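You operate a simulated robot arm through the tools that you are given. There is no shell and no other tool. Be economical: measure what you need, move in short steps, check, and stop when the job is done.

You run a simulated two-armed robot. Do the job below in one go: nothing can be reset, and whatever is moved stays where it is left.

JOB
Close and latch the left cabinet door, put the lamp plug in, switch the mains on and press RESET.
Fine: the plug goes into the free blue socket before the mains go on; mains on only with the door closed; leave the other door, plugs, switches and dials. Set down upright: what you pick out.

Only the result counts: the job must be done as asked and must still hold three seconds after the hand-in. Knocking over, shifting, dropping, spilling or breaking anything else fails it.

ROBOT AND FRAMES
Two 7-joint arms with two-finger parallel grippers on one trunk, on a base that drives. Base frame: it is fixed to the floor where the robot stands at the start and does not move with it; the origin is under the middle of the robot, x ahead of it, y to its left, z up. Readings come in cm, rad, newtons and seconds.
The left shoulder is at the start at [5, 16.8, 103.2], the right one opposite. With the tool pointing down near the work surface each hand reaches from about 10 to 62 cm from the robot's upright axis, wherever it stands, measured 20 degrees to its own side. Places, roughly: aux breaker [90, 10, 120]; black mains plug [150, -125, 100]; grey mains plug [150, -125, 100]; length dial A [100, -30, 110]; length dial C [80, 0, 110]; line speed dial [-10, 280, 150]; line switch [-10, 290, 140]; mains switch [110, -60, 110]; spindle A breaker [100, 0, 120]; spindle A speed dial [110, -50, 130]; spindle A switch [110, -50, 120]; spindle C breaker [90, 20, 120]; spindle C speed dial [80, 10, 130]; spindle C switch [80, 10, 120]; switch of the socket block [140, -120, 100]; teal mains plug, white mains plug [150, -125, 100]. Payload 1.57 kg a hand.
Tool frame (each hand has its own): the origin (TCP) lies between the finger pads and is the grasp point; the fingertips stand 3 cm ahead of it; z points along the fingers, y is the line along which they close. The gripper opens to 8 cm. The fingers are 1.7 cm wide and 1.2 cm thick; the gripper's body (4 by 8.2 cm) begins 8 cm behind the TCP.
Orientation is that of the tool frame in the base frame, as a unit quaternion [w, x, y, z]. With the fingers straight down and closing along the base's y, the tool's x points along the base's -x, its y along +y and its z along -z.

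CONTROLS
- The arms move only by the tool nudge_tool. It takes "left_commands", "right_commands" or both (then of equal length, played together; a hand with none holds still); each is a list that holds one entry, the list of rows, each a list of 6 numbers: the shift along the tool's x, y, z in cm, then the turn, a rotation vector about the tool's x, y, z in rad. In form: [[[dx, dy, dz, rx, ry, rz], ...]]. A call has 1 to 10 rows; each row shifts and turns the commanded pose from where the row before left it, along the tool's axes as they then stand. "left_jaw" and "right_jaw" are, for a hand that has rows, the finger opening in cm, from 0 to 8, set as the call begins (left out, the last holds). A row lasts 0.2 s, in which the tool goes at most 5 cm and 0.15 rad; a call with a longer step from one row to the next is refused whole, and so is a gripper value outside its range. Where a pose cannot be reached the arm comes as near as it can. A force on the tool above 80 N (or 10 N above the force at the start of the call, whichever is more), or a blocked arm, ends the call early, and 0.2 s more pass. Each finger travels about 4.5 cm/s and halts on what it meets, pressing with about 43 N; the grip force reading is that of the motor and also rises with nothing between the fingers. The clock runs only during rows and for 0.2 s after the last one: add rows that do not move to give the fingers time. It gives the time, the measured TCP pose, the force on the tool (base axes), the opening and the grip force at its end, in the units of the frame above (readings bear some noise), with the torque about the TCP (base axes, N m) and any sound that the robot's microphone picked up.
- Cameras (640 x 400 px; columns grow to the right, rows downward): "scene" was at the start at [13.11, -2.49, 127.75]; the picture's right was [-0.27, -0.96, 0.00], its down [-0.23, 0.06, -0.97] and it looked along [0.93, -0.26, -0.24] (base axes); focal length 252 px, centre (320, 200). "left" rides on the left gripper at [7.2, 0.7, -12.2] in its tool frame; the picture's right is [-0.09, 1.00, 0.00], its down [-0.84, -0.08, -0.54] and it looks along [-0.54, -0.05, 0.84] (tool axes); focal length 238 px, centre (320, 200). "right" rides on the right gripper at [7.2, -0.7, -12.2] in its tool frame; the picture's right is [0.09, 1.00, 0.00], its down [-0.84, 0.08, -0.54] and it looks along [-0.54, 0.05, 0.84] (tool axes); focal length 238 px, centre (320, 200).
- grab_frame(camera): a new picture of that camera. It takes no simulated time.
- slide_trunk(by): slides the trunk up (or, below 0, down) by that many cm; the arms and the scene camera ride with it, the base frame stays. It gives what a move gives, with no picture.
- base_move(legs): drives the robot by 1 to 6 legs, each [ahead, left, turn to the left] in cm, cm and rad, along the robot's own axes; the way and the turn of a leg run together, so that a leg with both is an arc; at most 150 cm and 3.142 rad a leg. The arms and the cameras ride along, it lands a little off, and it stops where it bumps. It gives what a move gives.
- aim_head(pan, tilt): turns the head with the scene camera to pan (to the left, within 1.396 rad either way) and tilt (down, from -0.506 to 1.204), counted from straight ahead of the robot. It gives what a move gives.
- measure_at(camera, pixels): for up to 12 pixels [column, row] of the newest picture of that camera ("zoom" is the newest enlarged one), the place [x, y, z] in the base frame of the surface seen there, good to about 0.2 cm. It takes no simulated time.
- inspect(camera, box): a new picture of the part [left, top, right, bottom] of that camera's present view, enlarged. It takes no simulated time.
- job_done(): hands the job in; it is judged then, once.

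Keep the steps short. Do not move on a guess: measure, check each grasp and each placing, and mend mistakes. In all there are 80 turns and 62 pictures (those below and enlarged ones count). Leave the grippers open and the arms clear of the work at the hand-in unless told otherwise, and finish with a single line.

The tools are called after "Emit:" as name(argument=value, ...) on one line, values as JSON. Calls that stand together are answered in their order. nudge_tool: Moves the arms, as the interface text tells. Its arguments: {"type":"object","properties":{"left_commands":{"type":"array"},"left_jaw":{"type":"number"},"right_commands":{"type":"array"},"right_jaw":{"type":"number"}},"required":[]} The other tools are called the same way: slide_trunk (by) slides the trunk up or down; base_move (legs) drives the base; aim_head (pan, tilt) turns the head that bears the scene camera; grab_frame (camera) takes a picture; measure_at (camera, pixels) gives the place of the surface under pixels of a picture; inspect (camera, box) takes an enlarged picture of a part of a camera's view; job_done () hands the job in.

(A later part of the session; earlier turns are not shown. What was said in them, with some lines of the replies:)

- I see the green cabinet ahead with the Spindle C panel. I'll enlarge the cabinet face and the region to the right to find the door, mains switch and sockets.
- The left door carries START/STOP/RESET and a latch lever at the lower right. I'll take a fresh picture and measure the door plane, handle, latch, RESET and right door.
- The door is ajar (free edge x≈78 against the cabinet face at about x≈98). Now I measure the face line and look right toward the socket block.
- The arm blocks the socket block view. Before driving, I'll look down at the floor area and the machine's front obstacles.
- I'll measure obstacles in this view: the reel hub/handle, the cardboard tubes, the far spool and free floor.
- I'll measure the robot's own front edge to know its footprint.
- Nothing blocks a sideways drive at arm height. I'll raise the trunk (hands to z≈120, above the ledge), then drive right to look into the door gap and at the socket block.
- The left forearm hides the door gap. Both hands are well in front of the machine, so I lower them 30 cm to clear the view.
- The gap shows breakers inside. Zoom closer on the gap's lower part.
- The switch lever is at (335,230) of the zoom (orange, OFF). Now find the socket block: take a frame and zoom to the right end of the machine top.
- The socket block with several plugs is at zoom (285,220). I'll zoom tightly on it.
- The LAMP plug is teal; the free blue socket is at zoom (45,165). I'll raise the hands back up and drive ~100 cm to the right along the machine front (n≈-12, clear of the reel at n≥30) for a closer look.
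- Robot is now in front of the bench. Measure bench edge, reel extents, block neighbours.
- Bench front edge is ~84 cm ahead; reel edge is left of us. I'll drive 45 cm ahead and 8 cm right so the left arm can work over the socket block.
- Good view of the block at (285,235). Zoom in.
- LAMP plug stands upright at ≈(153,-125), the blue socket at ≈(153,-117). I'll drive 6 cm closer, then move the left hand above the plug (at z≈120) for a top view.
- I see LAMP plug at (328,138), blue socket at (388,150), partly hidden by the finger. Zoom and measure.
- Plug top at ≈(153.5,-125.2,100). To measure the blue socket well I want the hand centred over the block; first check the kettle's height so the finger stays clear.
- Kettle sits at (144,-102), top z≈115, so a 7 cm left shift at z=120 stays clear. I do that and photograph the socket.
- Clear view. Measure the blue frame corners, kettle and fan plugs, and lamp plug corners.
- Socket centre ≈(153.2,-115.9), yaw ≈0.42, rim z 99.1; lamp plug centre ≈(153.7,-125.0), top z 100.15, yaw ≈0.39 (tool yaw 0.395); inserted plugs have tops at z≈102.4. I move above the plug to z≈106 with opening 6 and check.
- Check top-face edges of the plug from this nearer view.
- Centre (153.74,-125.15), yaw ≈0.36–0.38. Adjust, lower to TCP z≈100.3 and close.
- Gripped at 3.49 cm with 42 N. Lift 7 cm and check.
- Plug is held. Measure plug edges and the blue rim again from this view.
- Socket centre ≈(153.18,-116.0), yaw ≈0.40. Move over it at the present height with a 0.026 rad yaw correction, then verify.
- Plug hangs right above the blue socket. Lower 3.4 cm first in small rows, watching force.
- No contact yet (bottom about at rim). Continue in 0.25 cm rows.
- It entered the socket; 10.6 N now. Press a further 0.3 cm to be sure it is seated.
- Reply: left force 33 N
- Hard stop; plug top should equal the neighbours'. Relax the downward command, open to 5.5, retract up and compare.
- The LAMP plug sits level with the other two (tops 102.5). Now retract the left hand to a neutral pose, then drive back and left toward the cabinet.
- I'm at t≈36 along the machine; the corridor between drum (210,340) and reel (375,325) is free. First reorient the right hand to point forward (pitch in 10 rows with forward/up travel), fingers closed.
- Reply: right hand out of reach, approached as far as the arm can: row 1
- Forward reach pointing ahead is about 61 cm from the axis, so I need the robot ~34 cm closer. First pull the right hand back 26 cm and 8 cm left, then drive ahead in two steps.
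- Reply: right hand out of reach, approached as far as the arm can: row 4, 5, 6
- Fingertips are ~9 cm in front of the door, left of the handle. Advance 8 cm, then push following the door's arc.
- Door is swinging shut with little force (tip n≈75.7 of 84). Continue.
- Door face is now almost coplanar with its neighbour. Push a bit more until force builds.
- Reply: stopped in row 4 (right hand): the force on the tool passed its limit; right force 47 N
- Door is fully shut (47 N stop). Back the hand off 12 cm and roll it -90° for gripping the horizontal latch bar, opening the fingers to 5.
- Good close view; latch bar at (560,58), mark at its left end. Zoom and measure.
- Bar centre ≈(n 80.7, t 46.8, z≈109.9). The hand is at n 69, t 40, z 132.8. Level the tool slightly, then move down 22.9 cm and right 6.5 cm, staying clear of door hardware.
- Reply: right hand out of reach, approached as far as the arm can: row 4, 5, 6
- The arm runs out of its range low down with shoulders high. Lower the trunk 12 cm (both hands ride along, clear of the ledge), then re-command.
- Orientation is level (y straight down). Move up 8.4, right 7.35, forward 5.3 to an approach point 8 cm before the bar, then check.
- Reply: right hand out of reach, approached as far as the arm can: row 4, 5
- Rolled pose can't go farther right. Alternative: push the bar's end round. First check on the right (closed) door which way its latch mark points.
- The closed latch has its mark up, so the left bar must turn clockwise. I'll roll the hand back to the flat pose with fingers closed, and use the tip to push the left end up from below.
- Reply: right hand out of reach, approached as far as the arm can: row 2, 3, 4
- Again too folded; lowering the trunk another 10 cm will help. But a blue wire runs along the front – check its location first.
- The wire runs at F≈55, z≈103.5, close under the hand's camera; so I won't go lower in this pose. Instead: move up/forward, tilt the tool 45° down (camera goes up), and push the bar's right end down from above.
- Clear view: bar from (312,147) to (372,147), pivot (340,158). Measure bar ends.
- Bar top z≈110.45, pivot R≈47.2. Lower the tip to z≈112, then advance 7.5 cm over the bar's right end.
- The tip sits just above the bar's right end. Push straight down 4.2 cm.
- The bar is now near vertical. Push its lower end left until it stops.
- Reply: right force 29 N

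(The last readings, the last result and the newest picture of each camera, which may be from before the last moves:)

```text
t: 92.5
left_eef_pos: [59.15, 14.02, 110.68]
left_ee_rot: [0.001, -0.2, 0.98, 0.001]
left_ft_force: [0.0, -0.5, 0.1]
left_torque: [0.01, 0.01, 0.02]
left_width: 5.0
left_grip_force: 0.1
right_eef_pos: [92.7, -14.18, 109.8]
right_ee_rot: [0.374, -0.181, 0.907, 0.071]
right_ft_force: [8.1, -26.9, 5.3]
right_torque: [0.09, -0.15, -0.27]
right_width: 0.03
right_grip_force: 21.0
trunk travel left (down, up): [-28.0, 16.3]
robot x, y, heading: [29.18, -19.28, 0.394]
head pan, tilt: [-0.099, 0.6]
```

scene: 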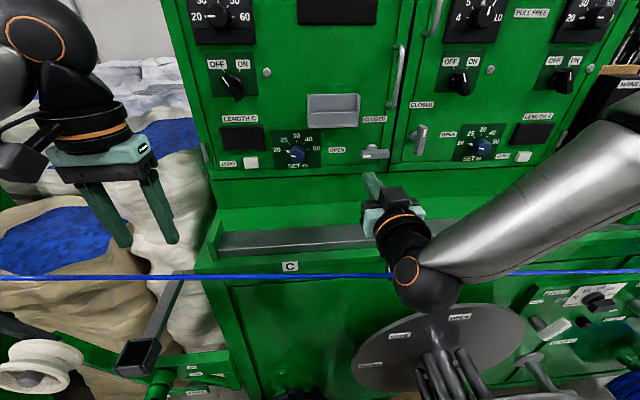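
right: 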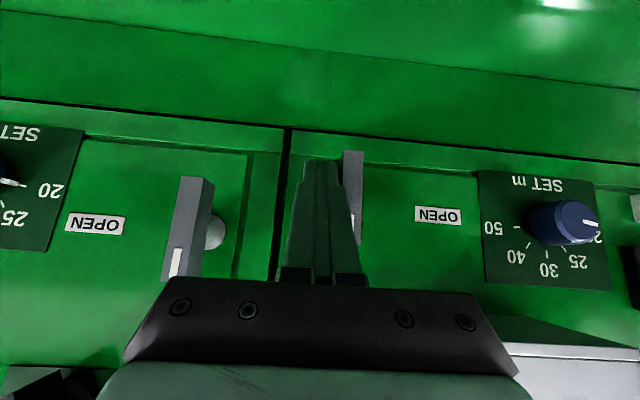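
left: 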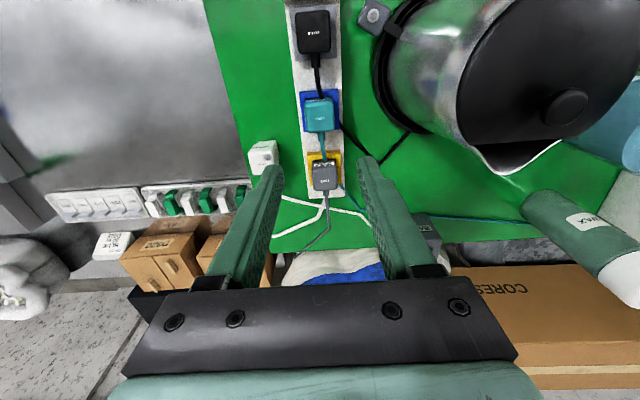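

Hit the end stop (28 N). Release to the right, then back off and look at the latch and door.

Emit:
nudge_tool(right_commands=[[[0, -0.8, 0, 0, 0, 0], [0, -0.6, 0, 0, 0, 0], [1.9, 0, -1.88, 0, 0, 0], [1.9, 0, -1.88, 0, 0, 0], [1.2, 0, -2.6, 0, 0, 0], [0, 0, 0, 0, 0, 0]]])

Emit:
grab_frame(camera="right")

Emit:
measure_at(camera="right", pixels=[[345, 110], [330, 120], [290, 130], [270, 130], [420, 130]])

```text
t: 93.9
left_eef_pos: [59.09, 14.36, 110.5]
left_ee_rot: [0.001, -0.2, 0.98, -0.001]
left_ft_force: [0.1, 0.2, -0.1]
left_torque: [-0.01, 0.01, -0.02]
left_width: 4.98
left_grip_force: 0.1
right_eef_pos: [85.53, -17.82, 110.72]
right_ee_rot: [0.373, -0.188, 0.906, 0.074]
right_ft_force: [0.7, -0.4, 0.1]
right_torque: [-0.03, 0.0, -0.01]
right_width: 0.0
right_grip_force: 21.3
trunk travel left (down, up): [-28.0, 16.3]
robot x, y, heading: [29.18, -19.78, 0.394]
head pan, tilt: [-0.099, 0.6]
```

```text
10 pictures are left
```

right: 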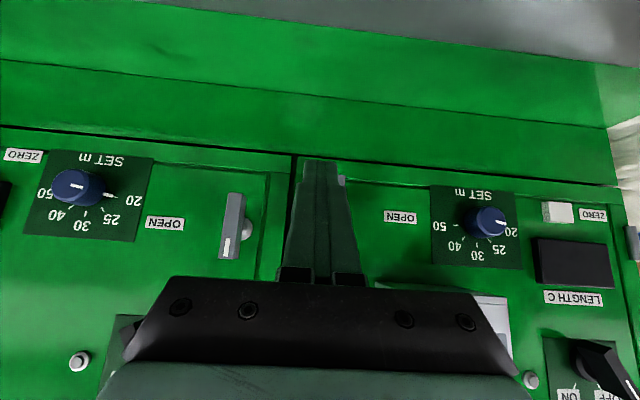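

```text
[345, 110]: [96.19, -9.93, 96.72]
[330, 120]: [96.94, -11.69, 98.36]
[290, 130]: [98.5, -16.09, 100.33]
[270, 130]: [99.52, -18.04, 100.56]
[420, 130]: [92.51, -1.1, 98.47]
```

The latch bar stands vertical and the door is flush. Now raise the trunk 10 cm for clearance, back out, drive right ~69 cm and approach the mains box between the two reels.

Emit:
slide_trunk(by=10)

Emit:
base_move(legs=[[-31, 0, 0], [0, -69, 0]])

Emit:
aim_head(pan=0.0, tilt=0.55)

Emit:
grab_frame(camera="scene")

```text
t: 95.2
left_eef_pos: [59.17, 14.49, 120.46]
left_ee_rot: [0.001, -0.199, 0.98, -0.002]
left_ft_force: [-0.2, 0.0, 0.4]
left_torque: [0.02, 0.03, 0.0]
left_width: 5.01
left_grip_force: 0.0
right_eef_pos: [85.6, -17.78, 120.78]
right_ee_rot: [0.373, -0.188, 0.905, 0.074]
right_ft_force: [-1.5, -0.9, -0.6]
right_torque: [-0.02, -0.01, 0.02]
right_width: 0.0
right_grip_force: 21.2
trunk travel left (down, up): [-38.0, 6.3]
robot x, y, heading: [29.59, -19.64, 0.394]
head pan, tilt: [-0.099, 0.6]
```

```text
t: 100.8
left_eef_pos: [57.49, -62.12, 120.57]
left_ee_rot: [0.001, -0.196, 0.981, 0.0]
left_ft_force: [0.3, -0.8, 0.4]
left_torque: [0.0, 0.0, 0.0]
left_width: 4.99
left_grip_force: 0.0
right_eef_pos: [83.59, -94.49, 121.0]
right_ee_rot: [0.373, -0.183, 0.907, 0.072]
right_ft_force: [-1.0, -0.2, -0.1]
right_torque: [0.01, 0.02, -0.03]
right_width: 0.01
right_grip_force: 21.6
trunk travel left (down, up): [-38.0, 6.3]
robot x, y, heading: [27.17, -95.98, 0.385]
head pan, tilt: [-0.099, 0.6]
```

```text
t: 101.4
left_eef_pos: [57.44, -62.07, 120.63]
left_ee_rot: [0.001, -0.196, 0.981, 0.0]
left_ft_force: [-0.4, -0.2, -0.3]
left_torque: [0.01, -0.02, 0.01]
left_width: 5.01
left_grip_force: 0.0
right_eef_pos: [83.7, -94.35, 120.9]
right_ee_rot: [0.374, -0.184, 0.906, 0.072]
right_ft_force: [0.2, 0.4, -0.3]
right_torque: [-0.01, -0.01, 0.02]
right_width: 0.0
right_grip_force: 21.0
trunk travel left (down, up): [-38.0, 6.3]
robot x, y, heading: [27.66, -95.53, 0.391]
head pan, tilt: [0.0, 0.55]
```

```text
9 pictures are left
```

scene: 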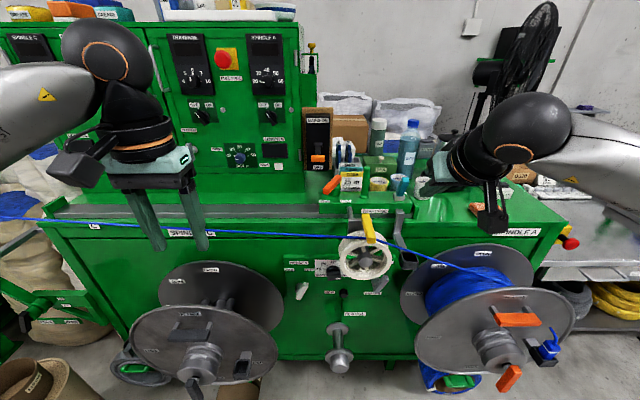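

Ahead: a small hub at (340,355), guide spool at (365,255), HOLD lever (332,185), card (350,180), mains lever (318,158). Measure all.

Emit:
measure_at(camera="scene", pixels=[[340, 362], [368, 230], [402, 230], [198, 365], [262, 352], [333, 183], [345, 172], [318, 158], [312, 158], [325, 158], [318, 148], [352, 260]])

Emit:
inspect(camera="scene", box=[290, 100, 430, 220])

Emit:
measure_at(camera="zoom", pixels=[[90, 200], [115, 200], [140, 195], [130, 180], [130, 150], [205, 260], [262, 235], [255, 195], [185, 290], [120, 120]])

```text
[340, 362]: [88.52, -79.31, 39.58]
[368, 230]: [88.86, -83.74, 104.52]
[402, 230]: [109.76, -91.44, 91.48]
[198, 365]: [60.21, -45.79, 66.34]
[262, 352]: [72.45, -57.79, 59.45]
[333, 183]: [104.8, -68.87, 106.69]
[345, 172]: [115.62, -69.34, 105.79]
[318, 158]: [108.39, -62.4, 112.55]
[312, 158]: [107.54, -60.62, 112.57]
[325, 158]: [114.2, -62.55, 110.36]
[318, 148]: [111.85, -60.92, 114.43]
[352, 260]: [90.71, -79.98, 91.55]
```

```text
3.33 times, centred on (360, 160) of scene
```

zoom: 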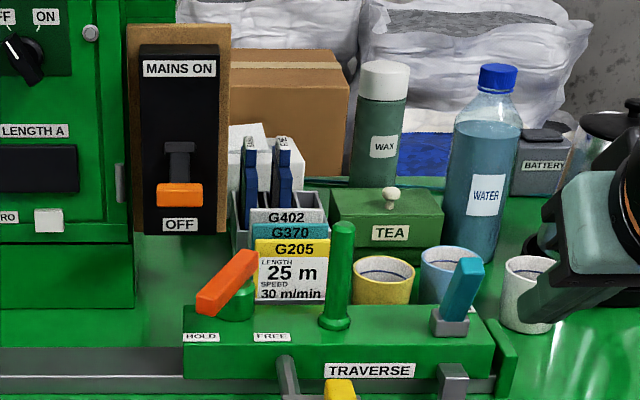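

```text
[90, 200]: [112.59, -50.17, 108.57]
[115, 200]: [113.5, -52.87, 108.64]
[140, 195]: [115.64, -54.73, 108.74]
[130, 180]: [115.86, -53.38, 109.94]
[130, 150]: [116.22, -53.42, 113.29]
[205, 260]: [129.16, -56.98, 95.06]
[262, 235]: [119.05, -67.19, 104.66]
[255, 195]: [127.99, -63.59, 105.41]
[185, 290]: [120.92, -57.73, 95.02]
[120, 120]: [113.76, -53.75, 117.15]
```

Path is clear (hub F≈51, guide spool top z≈105 below the hand). Drive ahead 27 cm, keeping the hand high, with fingers opened to 7 afterwards.

Emit:
base_move(legs=[[27, 0, 0.005]])

Emit:
nudge_tool(right_commands=[[[0, 1, 0, 0, 0, 0], [0, 3, 0, 0, 0, 0]]], right_jaw=7)

```text
t: 103.3
left_eef_pos: [82.59, -51.72, 120.47]
left_ee_rot: [0.0, -0.197, 0.98, -0.001]
left_ft_force: [-0.3, 0.3, 0.4]
left_torque: [0.01, 0.0, -0.01]
left_width: 4.98
left_grip_force: 0.1
right_eef_pos: [108.85, -84.05, 120.74]
right_ee_rot: [0.374, -0.185, 0.906, 0.073]
right_ft_force: [0.3, -0.1, -0.2]
right_torque: [-0.04, 0.02, 0.03]
right_width: 0.0
right_grip_force: 21.2
trunk travel left (down, up): [-38.0, 6.3]
robot x, y, heading: [52.79, -85.57, 0.392]
head pan, tilt: [0.0, 0.55]
```

```text
t: 104.0
left_eef_pos: [82.58, -51.71, 120.51]
left_ee_rot: [0.001, -0.197, 0.98, -0.001]
left_ft_force: [-0.3, 0.0, 0.8]
left_torque: [-0.04, -0.01, 0.0]
left_width: 4.98
left_grip_force: 0.1
right_eef_pos: [107.31, -80.18, 120.85]
right_ee_rot: [0.374, -0.184, 0.906, 0.072]
right_ft_force: [-0.2, 0.1, 0.2]
right_torque: [-0.04, 0.03, -0.03]
right_width: 4.99
right_grip_force: 0.0
trunk travel left (down, up): [-38.0, 6.3]
robot x, y, heading: [52.52, -86.02, 0.393]
head pan, tilt: [0.0, 0.55]
```

Move left 16.1 cm, then advance along the tool axis to ~6 cm short of the handle and take a picture.

Emit:
nudge_tool(right_commands=[[[0, 4.03, 0, 0, 0, 0], [0, 4.03, 0, 0, 0, 0], [0, 4.03, 0, 0, 0, 0], [0, 4.0, 0, 0, 0, 0], [-0.05, 0, 2.9, 0, 0, 0], [-0.05, 0, 2.8, 0, 0, 0], [0, 0, 0, 0, 0, 0]]])

Emit:
grab_frame(camera="right")

```text
t: 105.5
left_eef_pos: [82.55, -51.71, 120.46]
left_ee_rot: [0.001, -0.197, 0.98, 0.0]
left_ft_force: [-0.2, 0.3, -0.8]
left_torque: [-0.01, 0.03, -0.03]
left_width: 4.96
left_grip_force: 0.1
right_eef_pos: [104.78, -64.01, 116.71]
right_ee_rot: [0.373, -0.185, 0.906, 0.072]
right_ft_force: [0.0, -0.6, -0.1]
right_torque: [-0.03, 0.01, 0.02]
right_width: 6.97
right_grip_force: 0.0
trunk travel left (down, up): [-38.0, 6.3]
robot x, y, heading: [52.85, -85.0, 0.388]
head pan, tilt: [0.0, 0.55]
```

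```text
7 pictures are left
```

right: 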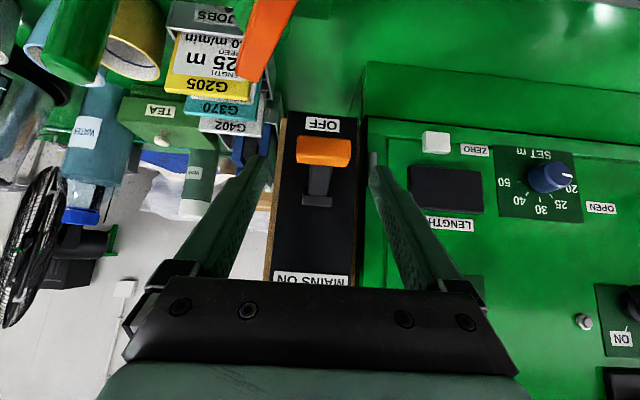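

The handle (323,152) is centred between the fingers. Measure it and the pivot.

Emit:
measure_at(camera="right", pixels=[[300, 160], [347, 160], [323, 145], [323, 160], [320, 185], [316, 202], [300, 220], [340, 190], [262, 55], [270, 20]])

```text
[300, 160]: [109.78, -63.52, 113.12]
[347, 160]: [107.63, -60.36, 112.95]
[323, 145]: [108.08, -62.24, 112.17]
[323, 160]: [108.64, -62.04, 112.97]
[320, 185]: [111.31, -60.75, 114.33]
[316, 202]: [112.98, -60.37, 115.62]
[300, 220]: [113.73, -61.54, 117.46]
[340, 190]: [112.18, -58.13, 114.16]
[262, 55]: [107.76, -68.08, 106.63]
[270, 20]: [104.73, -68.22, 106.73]
```

Advance 6.15 cm along the tool onto the handle and close gently.

Emit:
nudge_tool(right_commands=[[[-0.08, 0.2, 2.05, 0, 0, 0], [-0.08, 0.2, 2.05, 0, 0, 0], [-0.09, 0, 2.05, 0, 0, 0], [0, 0, 0, 0, 0, 0]]])

Emit:
nudge_tool(right_commands=[[[0, 0, 0, 0, 0, 0], [0, 0, 0, 0, 0, 0], [0, 0, 0, 0, 0, 0], [0, 0, 0, 0, 0, 0]]], right_jaw=3)

```text
t: 106.5
left_eef_pos: [82.53, -51.74, 120.62]
left_ee_rot: [0.001, -0.197, 0.98, -0.001]
left_ft_force: [0.3, 0.7, 0.5]
left_torque: [0.02, 0.0, 0.02]
left_width: 5.03
left_grip_force: 0.1
right_eef_pos: [108.84, -61.93, 112.52]
right_ee_rot: [0.373, -0.185, 0.906, 0.072]
right_ft_force: [0.5, -0.5, -0.1]
right_torque: [0.0, 0.01, -0.02]
right_width: 6.99
right_grip_force: 0.1
trunk travel left (down, up): [-38.0, 6.3]
robot x, y, heading: [52.62, -85.55, 0.387]
head pan, tilt: [0.0, 0.55]
```

```text
t: 107.5
left_eef_pos: [82.58, -51.76, 120.55]
left_ee_rot: [0.001, -0.197, 0.98, -0.001]
left_ft_force: [0.0, 0.4, 0.2]
left_torque: [0.01, -0.03, 0.0]
left_width: 5.01
left_grip_force: 0.0
right_eef_pos: [108.81, -62.02, 112.5]
right_ee_rot: [0.373, -0.185, 0.906, 0.072]
right_ft_force: [-0.1, -0.1, -1.7]
right_torque: [-0.11, 0.04, -0.01]
right_width: 5.03
right_grip_force: 39.1
trunk travel left (down, up): [-38.0, 6.3]
robot x, y, heading: [52.57, -85.59, 0.391]
head pan, tilt: [0.0, 0.55]
```

Gripped (5.0 cm, 39 N). Lift along the lever's arc about 6 cm.

Emit:
nudge_tool(right_commands=[[[-0.49, 0, -0.96, 0, 0, 0], [-0.49, 0, -0.96, 0, 0, 0], [-0.49, 0, -0.96, 0, 0, 0], [-0.96, 0, -0.5, 0, 0, 0], [-0.96, 0, -0.5, 0, 0, 0], [-0.96, 0, -0.5, 0, 0, 0], [0, 0, 0, 0, 0, 0]]])

```text
t: 109.2
left_eef_pos: [82.69, -51.77, 120.59]
left_ee_rot: [0.001, -0.196, 0.981, -0.001]
left_ft_force: [0.6, 0.1, 0.4]
left_torque: [0.0, 0.02, 0.01]
left_width: 5.01
left_grip_force: 0.0
right_eef_pos: [108.89, -61.72, 118.7]
right_ee_rot: [0.373, -0.185, 0.906, 0.073]
right_ft_force: [0.5, -0.1, -0.6]
right_torque: [0.0, 0.01, 0.03]
right_width: 2.98
right_grip_force: 0.1
trunk travel left (down, up): [-38.0, 6.3]
robot x, y, heading: [52.8, -85.49, 0.383]
head pan, tilt: [0.0, 0.55]
```

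The fingers slipped off. Look at where the handle is.

Emit:
grab_frame(camera="right")

Emit:
measure_at(camera="right", pixels=[[320, 130], [320, 115], [310, 125], [335, 125], [320, 140], [320, 150]])

```text
6 pictures are left
```

right: 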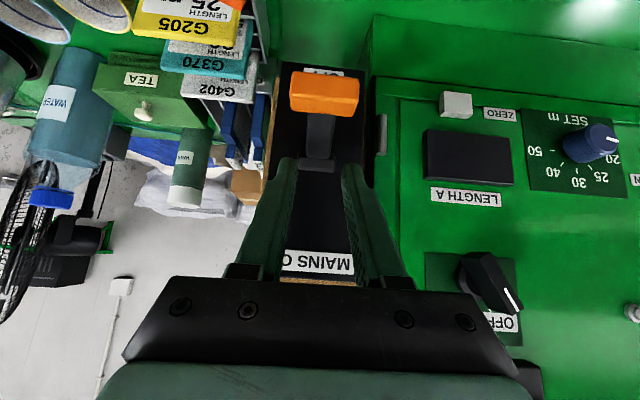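

```text
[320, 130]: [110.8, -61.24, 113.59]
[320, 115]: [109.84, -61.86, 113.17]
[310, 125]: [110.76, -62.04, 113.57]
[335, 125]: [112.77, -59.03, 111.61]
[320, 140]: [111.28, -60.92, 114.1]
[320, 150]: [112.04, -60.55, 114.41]
```

The lever is still down. Better: push it up from below with a flatter tool (≈17° down). First raise/retract the left hand and back the right hand off, closing its fingers.

Emit:
nudge_tool(left_commands=[[[0, 0, -3, 0, 0, 0], [0, 0, -4, 0, 0, 0], [4, 0, -3, 0, 0, 0], [4, 0, 0, 0, 0, 0], [4, 0, 0, 0, 0, 0]]], right_commands=[[[0, 0, -3, 0, 0, 0], [0, 0, -3, 0, 0, 0], [0, 0, -2, 0, 0, 0], [0, 0, 0, 0, 0, 0], [0, 0, 0, 0, 0, 0]]], right_jaw=0)

Emit:
slide_trunk(by=-10)

Emit:
nudge_tool(right_commands=[[[0, 0, 0, 0, -0.15, 0], [0, 0, 0, 0, -0.15, 0], [0, 0, 0, 0, -0.15, 0], [0, 0, 0, 0, -0.04, 0], [0, 0, 0, 0, 0, 0]]])

```text
t: 110.3
left_eef_pos: [71.65, -56.38, 130.66]
left_ee_rot: [0.0, -0.196, 0.981, 0.0]
left_ft_force: [0.3, 0.7, -0.3]
left_torque: [0.03, -0.03, 0.03]
left_width: 5.01
left_grip_force: 0.1
right_eef_pos: [103.4, -64.11, 124.34]
right_ee_rot: [0.374, -0.184, 0.906, 0.072]
right_ft_force: [-0.4, 1.0, 0.4]
right_torque: [0.03, 0.0, 0.03]
right_width: 0.0
right_grip_force: 21.2
trunk travel left (down, up): [-38.0, 6.3]
robot x, y, heading: [52.77, -85.76, 0.388]
head pan, tilt: [0.0, 0.55]
```

```text
t: 111.7
left_eef_pos: [71.74, -56.38, 120.51]
left_ee_rot: [0.001, -0.197, 0.98, -0.001]
left_ft_force: [0.3, -0.1, -0.5]
left_torque: [-0.01, 0.04, -0.02]
left_width: 5.02
left_grip_force: 0.1
right_eef_pos: [103.5, -63.99, 114.33]
right_ee_rot: [0.374, -0.184, 0.906, 0.071]
right_ft_force: [0.3, -0.4, -0.2]
right_torque: [-0.02, -0.01, 0.02]
right_width: 0.01
right_grip_force: 21.4
trunk travel left (down, up): [-28.0, 16.3]
robot x, y, heading: [52.85, -85.42, 0.388]
head pan, tilt: [0.0, 0.55]
```

```text
t: 112.9
left_eef_pos: [71.82, -56.48, 120.65]
left_ee_rot: [0.0, -0.196, 0.981, -0.001]
left_ft_force: [-0.6, 0.6, -0.3]
left_torque: [0.0, 0.01, 0.02]
left_width: 4.99
left_grip_force: 0.1
right_eef_pos: [103.49, -63.97, 114.21]
right_ee_rot: [0.583, -0.162, 0.788, 0.115]
right_ft_force: [0.0, -0.4, -1.2]
right_torque: [0.01, 0.02, 0.01]
right_width: 0.02
right_grip_force: 21.1
trunk travel left (down, up): [-28.0, 16.3]
robot x, y, heading: [52.65, -85.64, 0.39]
head pan, tilt: [0.0, 0.55]
```

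Pitch is 17° now. Lower 4 cm, then slide 5.7 cm forward under the handle.

Emit:
nudge_tool(right_commands=[[[1.91, 0, 0.59, 0, 0, 0], [1.91, 0, 0.59, 0, 0, 0], [0, 0, 0, 0, 0, 0]]])

Emit:
nudge_tool(right_commands=[[[-0.42, 0, 1.36, 0, 0, 0], [-0.42, 0, 1.36, 0, 0, 0], [-0.42, 0, 1.36, 0, 0, 0], [-0.42, 0, 1.37, 0, 0, 0], [0, 0, 0, 0, 0, 0]]])

Emit:
grab_frame(camera="right")

```text
t: 113.7
left_eef_pos: [71.74, -56.35, 120.6]
left_ee_rot: [0.002, -0.196, 0.981, 0.0]
left_ft_force: [-0.3, -0.2, 0.6]
left_torque: [-0.02, -0.01, 0.01]
left_width: 4.98
left_grip_force: 0.0
right_eef_pos: [103.48, -64.01, 110.17]
right_ee_rot: [0.582, -0.163, 0.788, 0.116]
right_ft_force: [-0.5, -0.7, 0.0]
right_torque: [0.03, 0.01, 0.01]
right_width: 0.01
right_grip_force: 21.5
trunk travel left (down, up): [-28.0, 16.3]
robot x, y, heading: [52.78, -85.93, 0.388]
head pan, tilt: [0.0, 0.55]
```

```text
t: 114.9
left_eef_pos: [71.72, -56.31, 120.68]
left_ee_rot: [0.001, -0.196, 0.981, -0.001]
left_ft_force: [-0.1, -0.3, -1.0]
left_torque: [-0.01, -0.04, -0.01]
left_width: 4.99
left_grip_force: 0.1
right_eef_pos: [108.68, -61.84, 110.16]
right_ee_rot: [0.581, -0.162, 0.789, 0.115]
right_ft_force: [-5.0, -2.6, -3.6]
right_torque: [0.07, -0.06, -0.06]
right_width: 0.0
right_grip_force: 21.2
trunk travel left (down, up): [-28.0, 16.3]
robot x, y, heading: [52.88, -85.32, 0.39]
head pan, tilt: [0.0, 0.55]
```

```text
5 pictures are left
```

right: 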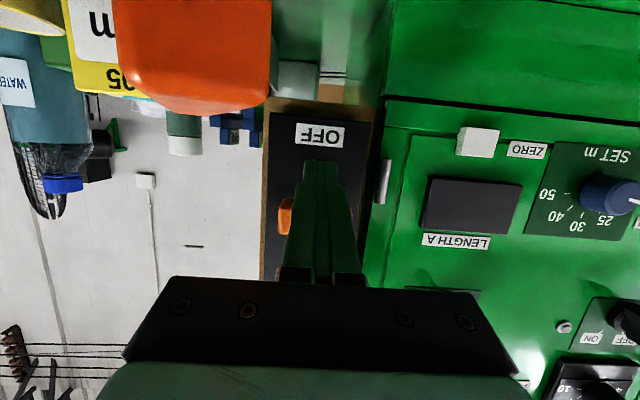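

The finger is under the orange handle. Push up ~7 cm in steps.

Emit:
nudge_tool(right_commands=[[[-0.86, 0, -0.26, 0, 0, 0], [-0.86, 0, -0.26, 0, 0, 0], [-0.86, 0, -0.26, 0, 0, 0], [-0.86, 0, -0.26, 0, 0, 0], [-0.86, 0, -0.26, 0, 0, 0], [-0.86, 0, -0.26, 0, 0, 0], [-0.86, 0, -0.26, 0, 0, 0], [-0.86, 0, -0.26, 0, 0, 0], [0, 0, 0, 0, 0, 0]]])

```text
t: 116.9
left_eef_pos: [71.92, -56.31, 120.45]
left_ee_rot: [-0.001, -0.197, 0.98, 0.0]
left_ft_force: [1.0, 0.1, -0.1]
left_torque: [0.04, 0.02, 0.03]
left_width: 5.01
left_grip_force: 0.0
right_eef_pos: [108.82, -61.73, 115.79]
right_ee_rot: [0.566, -0.166, 0.8, 0.111]
right_ft_force: [-14.4, -9.5, -44.9]
right_torque: [-0.69, 1.24, -0.45]
right_width: 0.01
right_grip_force: 21.5
trunk travel left (down, up): [-28.0, 16.3]
robot x, y, heading: [52.51, -85.81, 0.391]
head pan, tilt: [0.0, 0.55]
```

45 N resistance at z=115.8, either the stop or stiffness. Push 1 cm more (limit guards at 80 N).

Emit:
nudge_tool(right_commands=[[[-0.48, 0, -0.15, 0, 0, 0], [-0.48, 0, -0.15, 0, 0, 0], [0, 0, 0, 0, 0, 0]]])

Emit:
inspect(camera="scene", box=[200, 30, 440, 180])

```text
t: 117.7
left_eef_pos: [72.0, -56.43, 120.51]
left_ee_rot: [-0.001, -0.197, 0.98, 0.0]
left_ft_force: [0.4, 0.3, -0.4]
left_torque: [0.01, 0.0, -0.01]
left_width: 5.01
left_grip_force: 0.0
right_eef_pos: [108.83, -61.76, 115.86]
right_ee_rot: [0.559, -0.168, 0.805, 0.109]
right_ft_force: [-19.0, -13.4, -62.0]
right_torque: [-0.84, 1.76, -0.28]
right_width: 0.01
right_grip_force: 21.7
trunk travel left (down, up): [-28.0, 16.3]
robot x, y, heading: [52.93, -85.6, 0.389]
head pan, tilt: [0.0, 0.55]
```

```text
2.67 times, centred on (320, 105) of scene
```

zoom: 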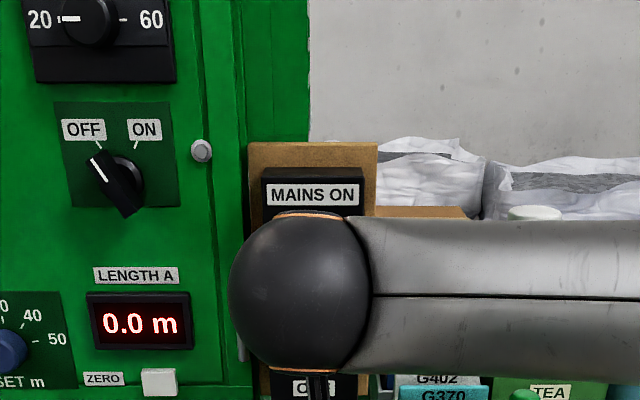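

The LENGTH A display lit up ("0.0 m"): mains are on. Lower slightly to unload, then back off 10 cm.

Emit:
nudge_tool(right_commands=[[[1.6, 0, 0.5, 0, 0, 0], [1.65, 0, 0.5, 0, 0, 0], [0.8, 0, -2.5, 0, 0, 0], [0.8, 0, -2.5, 0, 0, 0], [0.8, 0, -2.6, 0, 0, 0], [0.6, 0, -2, 0, 0, 0], [0, 0, 0, 0, 0, 0]]])

Emit:
grab_frame(camera="right")

```text
t: 119.3
left_eef_pos: [71.84, -56.38, 120.61]
left_ee_rot: [0.001, -0.197, 0.98, -0.001]
left_ft_force: [0.3, 0.2, -0.5]
left_torque: [0.0, 0.02, -0.01]
left_width: 5.0
left_grip_force: 0.0
right_eef_pos: [99.51, -65.68, 115.08]
right_ee_rot: [0.583, -0.16, 0.788, 0.115]
right_ft_force: [0.7, -0.3, -0.7]
right_torque: [-0.01, 0.0, -0.01]
right_width: 0.01
right_grip_force: 21.5
trunk travel left (down, up): [-28.0, 16.3]
robot x, y, heading: [52.64, -85.3, 0.387]
head pan, tilt: [0.0, 0.55]
```

```text
3 pictures are left
```

right: 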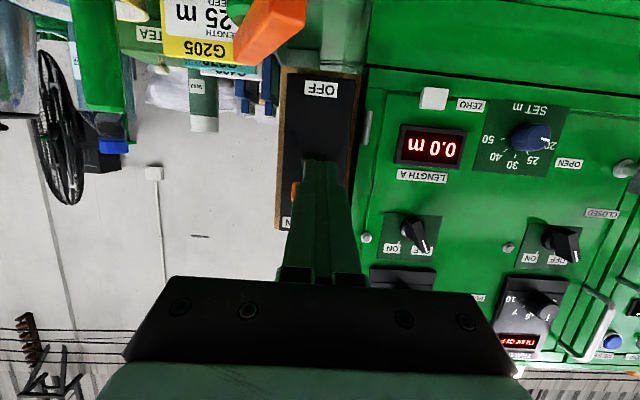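

Mains lever is up, displays lit, HOLD lever untouched. Raise the trunk 14 cm, and drive back, left and forward to the earlier place before the left door.

Emit:
slide_trunk(by=14)

Emit:
base_move(legs=[[-27.5, 0, 0], [0, 69.5, 0], [31, 0, 0.005]])

```text
t: 121.0
left_eef_pos: [71.76, -56.44, 134.51]
left_ee_rot: [0.002, -0.197, 0.98, 0.0]
left_ft_force: [-0.3, 0.8, 0.6]
left_torque: [0.01, 0.02, -0.02]
left_width: 5.03
left_grip_force: 0.0
right_eef_pos: [99.6, -65.67, 129.13]
right_ee_rot: [0.581, -0.162, 0.789, 0.115]
right_ft_force: [0.4, -0.8, -0.2]
right_torque: [0.0, -0.01, -0.03]
right_width: 0.03
right_grip_force: 21.6
trunk travel left (down, up): [-42.0, 2.3]
robot x, y, heading: [52.35, -85.53, 0.385]
head pan, tilt: [0.0, 0.55]
```

```text
t: 128.0
left_eef_pos: [48.94, 9.58, 134.67]
left_ee_rot: [0.001, -0.196, 0.981, -0.001]
left_ft_force: [0.1, 0.2, 0.2]
left_torque: [-0.01, 0.05, 0.01]
left_width: 5.01
left_grip_force: 0.2
right_eef_pos: [76.73, 0.32, 129.04]
right_ee_rot: [0.582, -0.16, 0.789, 0.114]
right_ft_force: [-0.2, 0.8, 0.1]
right_torque: [0.01, -0.02, -0.02]
right_width: 0.0
right_grip_force: 21.1
trunk travel left (down, up): [-42.0, 2.3]
robot x, y, heading: [29.67, -19.14, 0.388]
head pan, tilt: [0.0, 0.55]
```

Now move the right hand up 12 cm and right 16.6 cm, level the tool, and check with a picture.

Emit:
nudge_tool(right_commands=[[[-2.3, -3.32, -0.7, 0, 0, 0], [-2.3, -3.32, -0.7, 0, 0, 0], [-2.3, -3.32, -0.7, 0, 0, 0], [-2.3, -3.32, -0.7, 0, 0, 0], [-2.3, -3.32, -0.7, 0, 0, 0], [0, 0, 0, 0, -0.15, 0], [0, 0, 0, 0, -0.14, 0], [0, 0, 0, 0, 0, 0]]])

Emit:
aim_head(pan=-0.2, tilt=0.15)

Emit:
grab_frame(camera="scene")

```text
t: 129.8
left_eef_pos: [49.0, 9.49, 134.56]
left_ee_rot: [0.002, -0.196, 0.981, 0.0]
left_ft_force: [-0.1, 1.3, 0.5]
left_torque: [0.01, 0.01, 0.03]
left_width: 5.02
left_grip_force: 0.1
right_eef_pos: [83.26, -15.06, 141.3]
right_ee_rot: [0.69, -0.142, 0.696, 0.136]
right_ft_force: [0.1, 0.7, 0.0]
right_torque: [-0.02, -0.02, -0.01]
right_width: 0.03
right_grip_force: 21.3
trunk travel left (down, up): [-42.0, 2.3]
robot x, y, heading: [29.52, -19.67, 0.385]
head pan, tilt: [0.0, 0.55]
```

```text
t: 130.7
left_eef_pos: [48.86, 9.61, 134.51]
left_ee_rot: [0.001, -0.196, 0.981, -0.001]
left_ft_force: [-0.6, -0.2, -0.4]
left_torque: [0.01, 0.02, 0.0]
left_width: 5.01
left_grip_force: 0.0
right_eef_pos: [83.18, -15.11, 141.29]
right_ee_rot: [0.69, -0.142, 0.697, 0.136]
right_ft_force: [0.1, 0.1, 0.0]
right_torque: [-0.04, 0.04, -0.03]
right_width: 0.0
right_grip_force: 20.9
trunk travel left (down, up): [-42.0, 2.3]
robot x, y, heading: [29.62, -19.47, 0.388]
head pan, tilt: [-0.201, 0.15]
```

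```text
2 pictures are left
```

scene: 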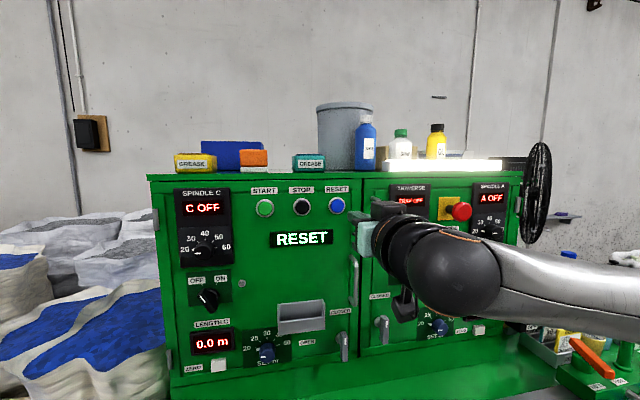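

The display shows RESET; the latch is vertical and the lamp tube on top is lit. Measure the RESET button at (337,206) exactly.

Emit:
measure_at(camera="scene", pixels=[[337, 206], [333, 206], [341, 206], [337, 202], [337, 210], [350, 215], [320, 215]])

```text
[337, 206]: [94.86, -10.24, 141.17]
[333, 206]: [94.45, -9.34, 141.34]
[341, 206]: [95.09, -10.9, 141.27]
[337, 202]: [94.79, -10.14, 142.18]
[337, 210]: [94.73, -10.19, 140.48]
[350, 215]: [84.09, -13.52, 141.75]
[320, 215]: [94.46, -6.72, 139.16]
```

The tool axis lines up with the button (12.6 cm ahead, <0.1 cm aside). Advance 9 cm, then press in small steps.

Emit:
nudge_tool(right_commands=[[[0, 0.05, 3, 0, 0, 0], [0, 0, 3, 0, 0, 0], [0, 0, 2.2, 0, 0, 0], [0, 0, 0.5, 0, 0, 0], [0, 0, 0, 0, 0, 0]]])

Emit:
nudge_tool(right_commands=[[[0, 0, 0.35, 0, 0, 0], [0, 0, 0.35, 0, 0, 0], [0, 0, 0.35, 0, 0, 0], [0, 0, 0.35, 0, 0, 0], [0, 0, 0.3, 0, 0, 0], [0, 0, 0, 0, 0, 0]]])

```text
t: 131.9
left_eef_pos: [48.94, 9.58, 134.5]
left_ee_rot: [0.002, -0.196, 0.981, -0.001]
left_ft_force: [0.3, 0.4, 0.0]
left_torque: [-0.01, -0.02, 0.03]
left_width: 5.0
left_grip_force: 0.1
right_eef_pos: [91.25, -11.55, 141.04]
right_ee_rot: [0.69, -0.144, 0.696, 0.138]
right_ft_force: [-0.6, -0.3, -0.8]
right_torque: [-0.01, -0.01, -0.01]
right_width: 0.0
right_grip_force: 21.2
trunk travel left (down, up): [-42.0, 2.3]
robot x, y, heading: [29.54, -19.41, 0.386]
head pan, tilt: [-0.201, 0.15]
```

```text
t: 133.3
left_eef_pos: [48.74, 9.44, 134.64]
left_ee_rot: [0.001, -0.196, 0.981, 0.0]
left_ft_force: [0.1, 0.3, -0.1]
left_torque: [-0.04, 0.02, -0.03]
left_width: 4.99
left_grip_force: 0.0
right_eef_pos: [92.44, -11.2, 141.03]
right_ee_rot: [0.69, -0.143, 0.697, 0.136]
right_ft_force: [-13.5, -7.9, -7.4]
right_torque: [-0.08, 0.16, -0.11]
right_width: 0.01
right_grip_force: 21.5
trunk travel left (down, up): [-42.0, 2.3]
robot x, y, heading: [29.61, -19.82, 0.39]
head pan, tilt: [-0.201, 0.15]
heard: click
```

"Click" heard with 17 N: RESET was pressed. Back the hand straight off and check the panel.

Emit:
nudge_tool(right_commands=[[[0, 0, -3, 0, 0, 0], [0, 0, -4, 0, 0, 0], [0, -1, -4, 0, 0, 0], [0, -2, -4, 0, 0, 0], [0, -2, -3, 0, 0, 0], [0, 0, 0, 0, 0, 0], [0, 0, 0, 0, 0, 0]]], right_jaw=8)

Emit:
grab_frame(camera="scene")

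```text
t: 134.9
left_eef_pos: [49.0, 9.63, 134.5]
left_ee_rot: [0.001, -0.196, 0.981, -0.001]
left_ft_force: [-0.1, -0.4, 0.4]
left_torque: [-0.02, 0.06, -0.02]
left_width: 4.97
left_grip_force: 0.0
right_eef_pos: [78.06, -22.69, 141.23]
right_ee_rot: [0.69, -0.141, 0.696, 0.136]
right_ft_force: [-0.8, -0.1, -0.4]
right_torque: [0.04, 0.01, -0.01]
right_width: 8.0
right_grip_force: 0.0
trunk travel left (down, up): [-42.0, 2.3]
robot x, y, heading: [29.57, -19.47, 0.385]
head pan, tilt: [-0.201, 0.15]
```

```text
1 pictures are left
```

scene: 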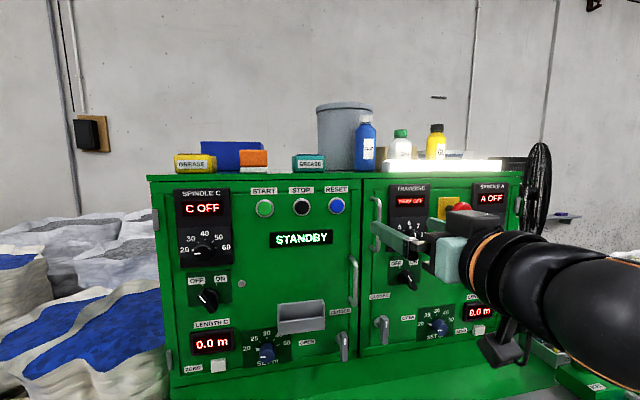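

The panel shows STANDBY and the door is shut. Open the left gripper fully and back the robot off a little.

Emit:
nudge_tool(left_commands=[[[0, 0, 0, 0, 0, 0], [0, 0, 0, 0, 0, 0], [0, 0, 0, 0, 0, 0]]], left_jaw=8)

Emit:
base_move(legs=[[-20, 0, 0]])

Emit:
inspect(camera="scene", box=[160, 170, 480, 370])

```text
t: 135.7
left_eef_pos: [48.92, 9.55, 134.6]
left_ee_rot: [0.001, -0.196, 0.981, -0.001]
left_ft_force: [-0.6, -0.3, -0.3]
left_torque: [0.03, -0.04, 0.02]
left_width: 8.01
left_grip_force: 0.0
right_eef_pos: [78.08, -22.71, 141.33]
right_ee_rot: [0.69, -0.141, 0.697, 0.135]
right_ft_force: [0.0, 0.3, 0.1]
right_torque: [-0.01, 0.04, 0.02]
right_width: 8.0
right_grip_force: 0.1
trunk travel left (down, up): [-42.0, 2.3]
robot x, y, heading: [29.39, -19.61, 0.388]
head pan, tilt: [-0.201, 0.15]
```

```text
t: 137.3
left_eef_pos: [30.21, 2.01, 134.65]
left_ee_rot: [0.002, -0.194, 0.981, -0.001]
left_ft_force: [-0.3, 1.0, -0.4]
left_torque: [0.01, -0.02, 0.0]
left_width: 7.99
left_grip_force: 0.0
right_eef_pos: [59.32, -30.44, 141.3]
right_ee_rot: [0.69, -0.141, 0.697, 0.135]
right_ft_force: [0.3, -0.2, 0.4]
right_torque: [-0.01, -0.01, -0.01]
right_width: 8.0
right_grip_force: 0.0
trunk travel left (down, up): [-42.0, 2.3]
robot x, y, heading: [11.16, -27.04, 0.383]
head pan, tilt: [-0.201, 0.15]
```

```text
2.00 times, centred on (320, 270) of scene
```

zoom: 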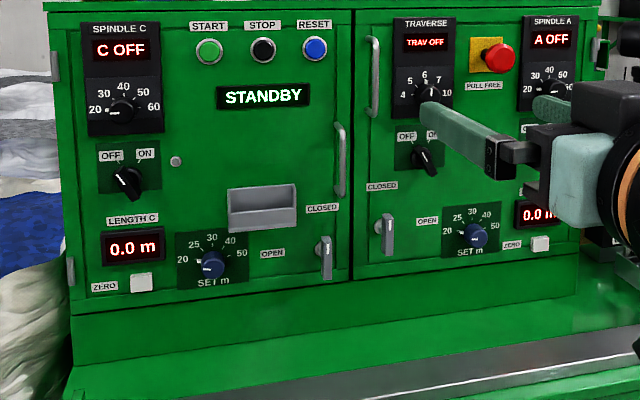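

The display reads STANDBY, both latches stand vertical at CLOSED, and the grippers are open and clear, so I hand in.

Emit:
job_done()

```text
The job is handed in.
```

The left door is closed and latched, the lamp plug is in the blue socket, the mains are on, RESET is pressed (panel shows STANDBY), and the job is handed in.
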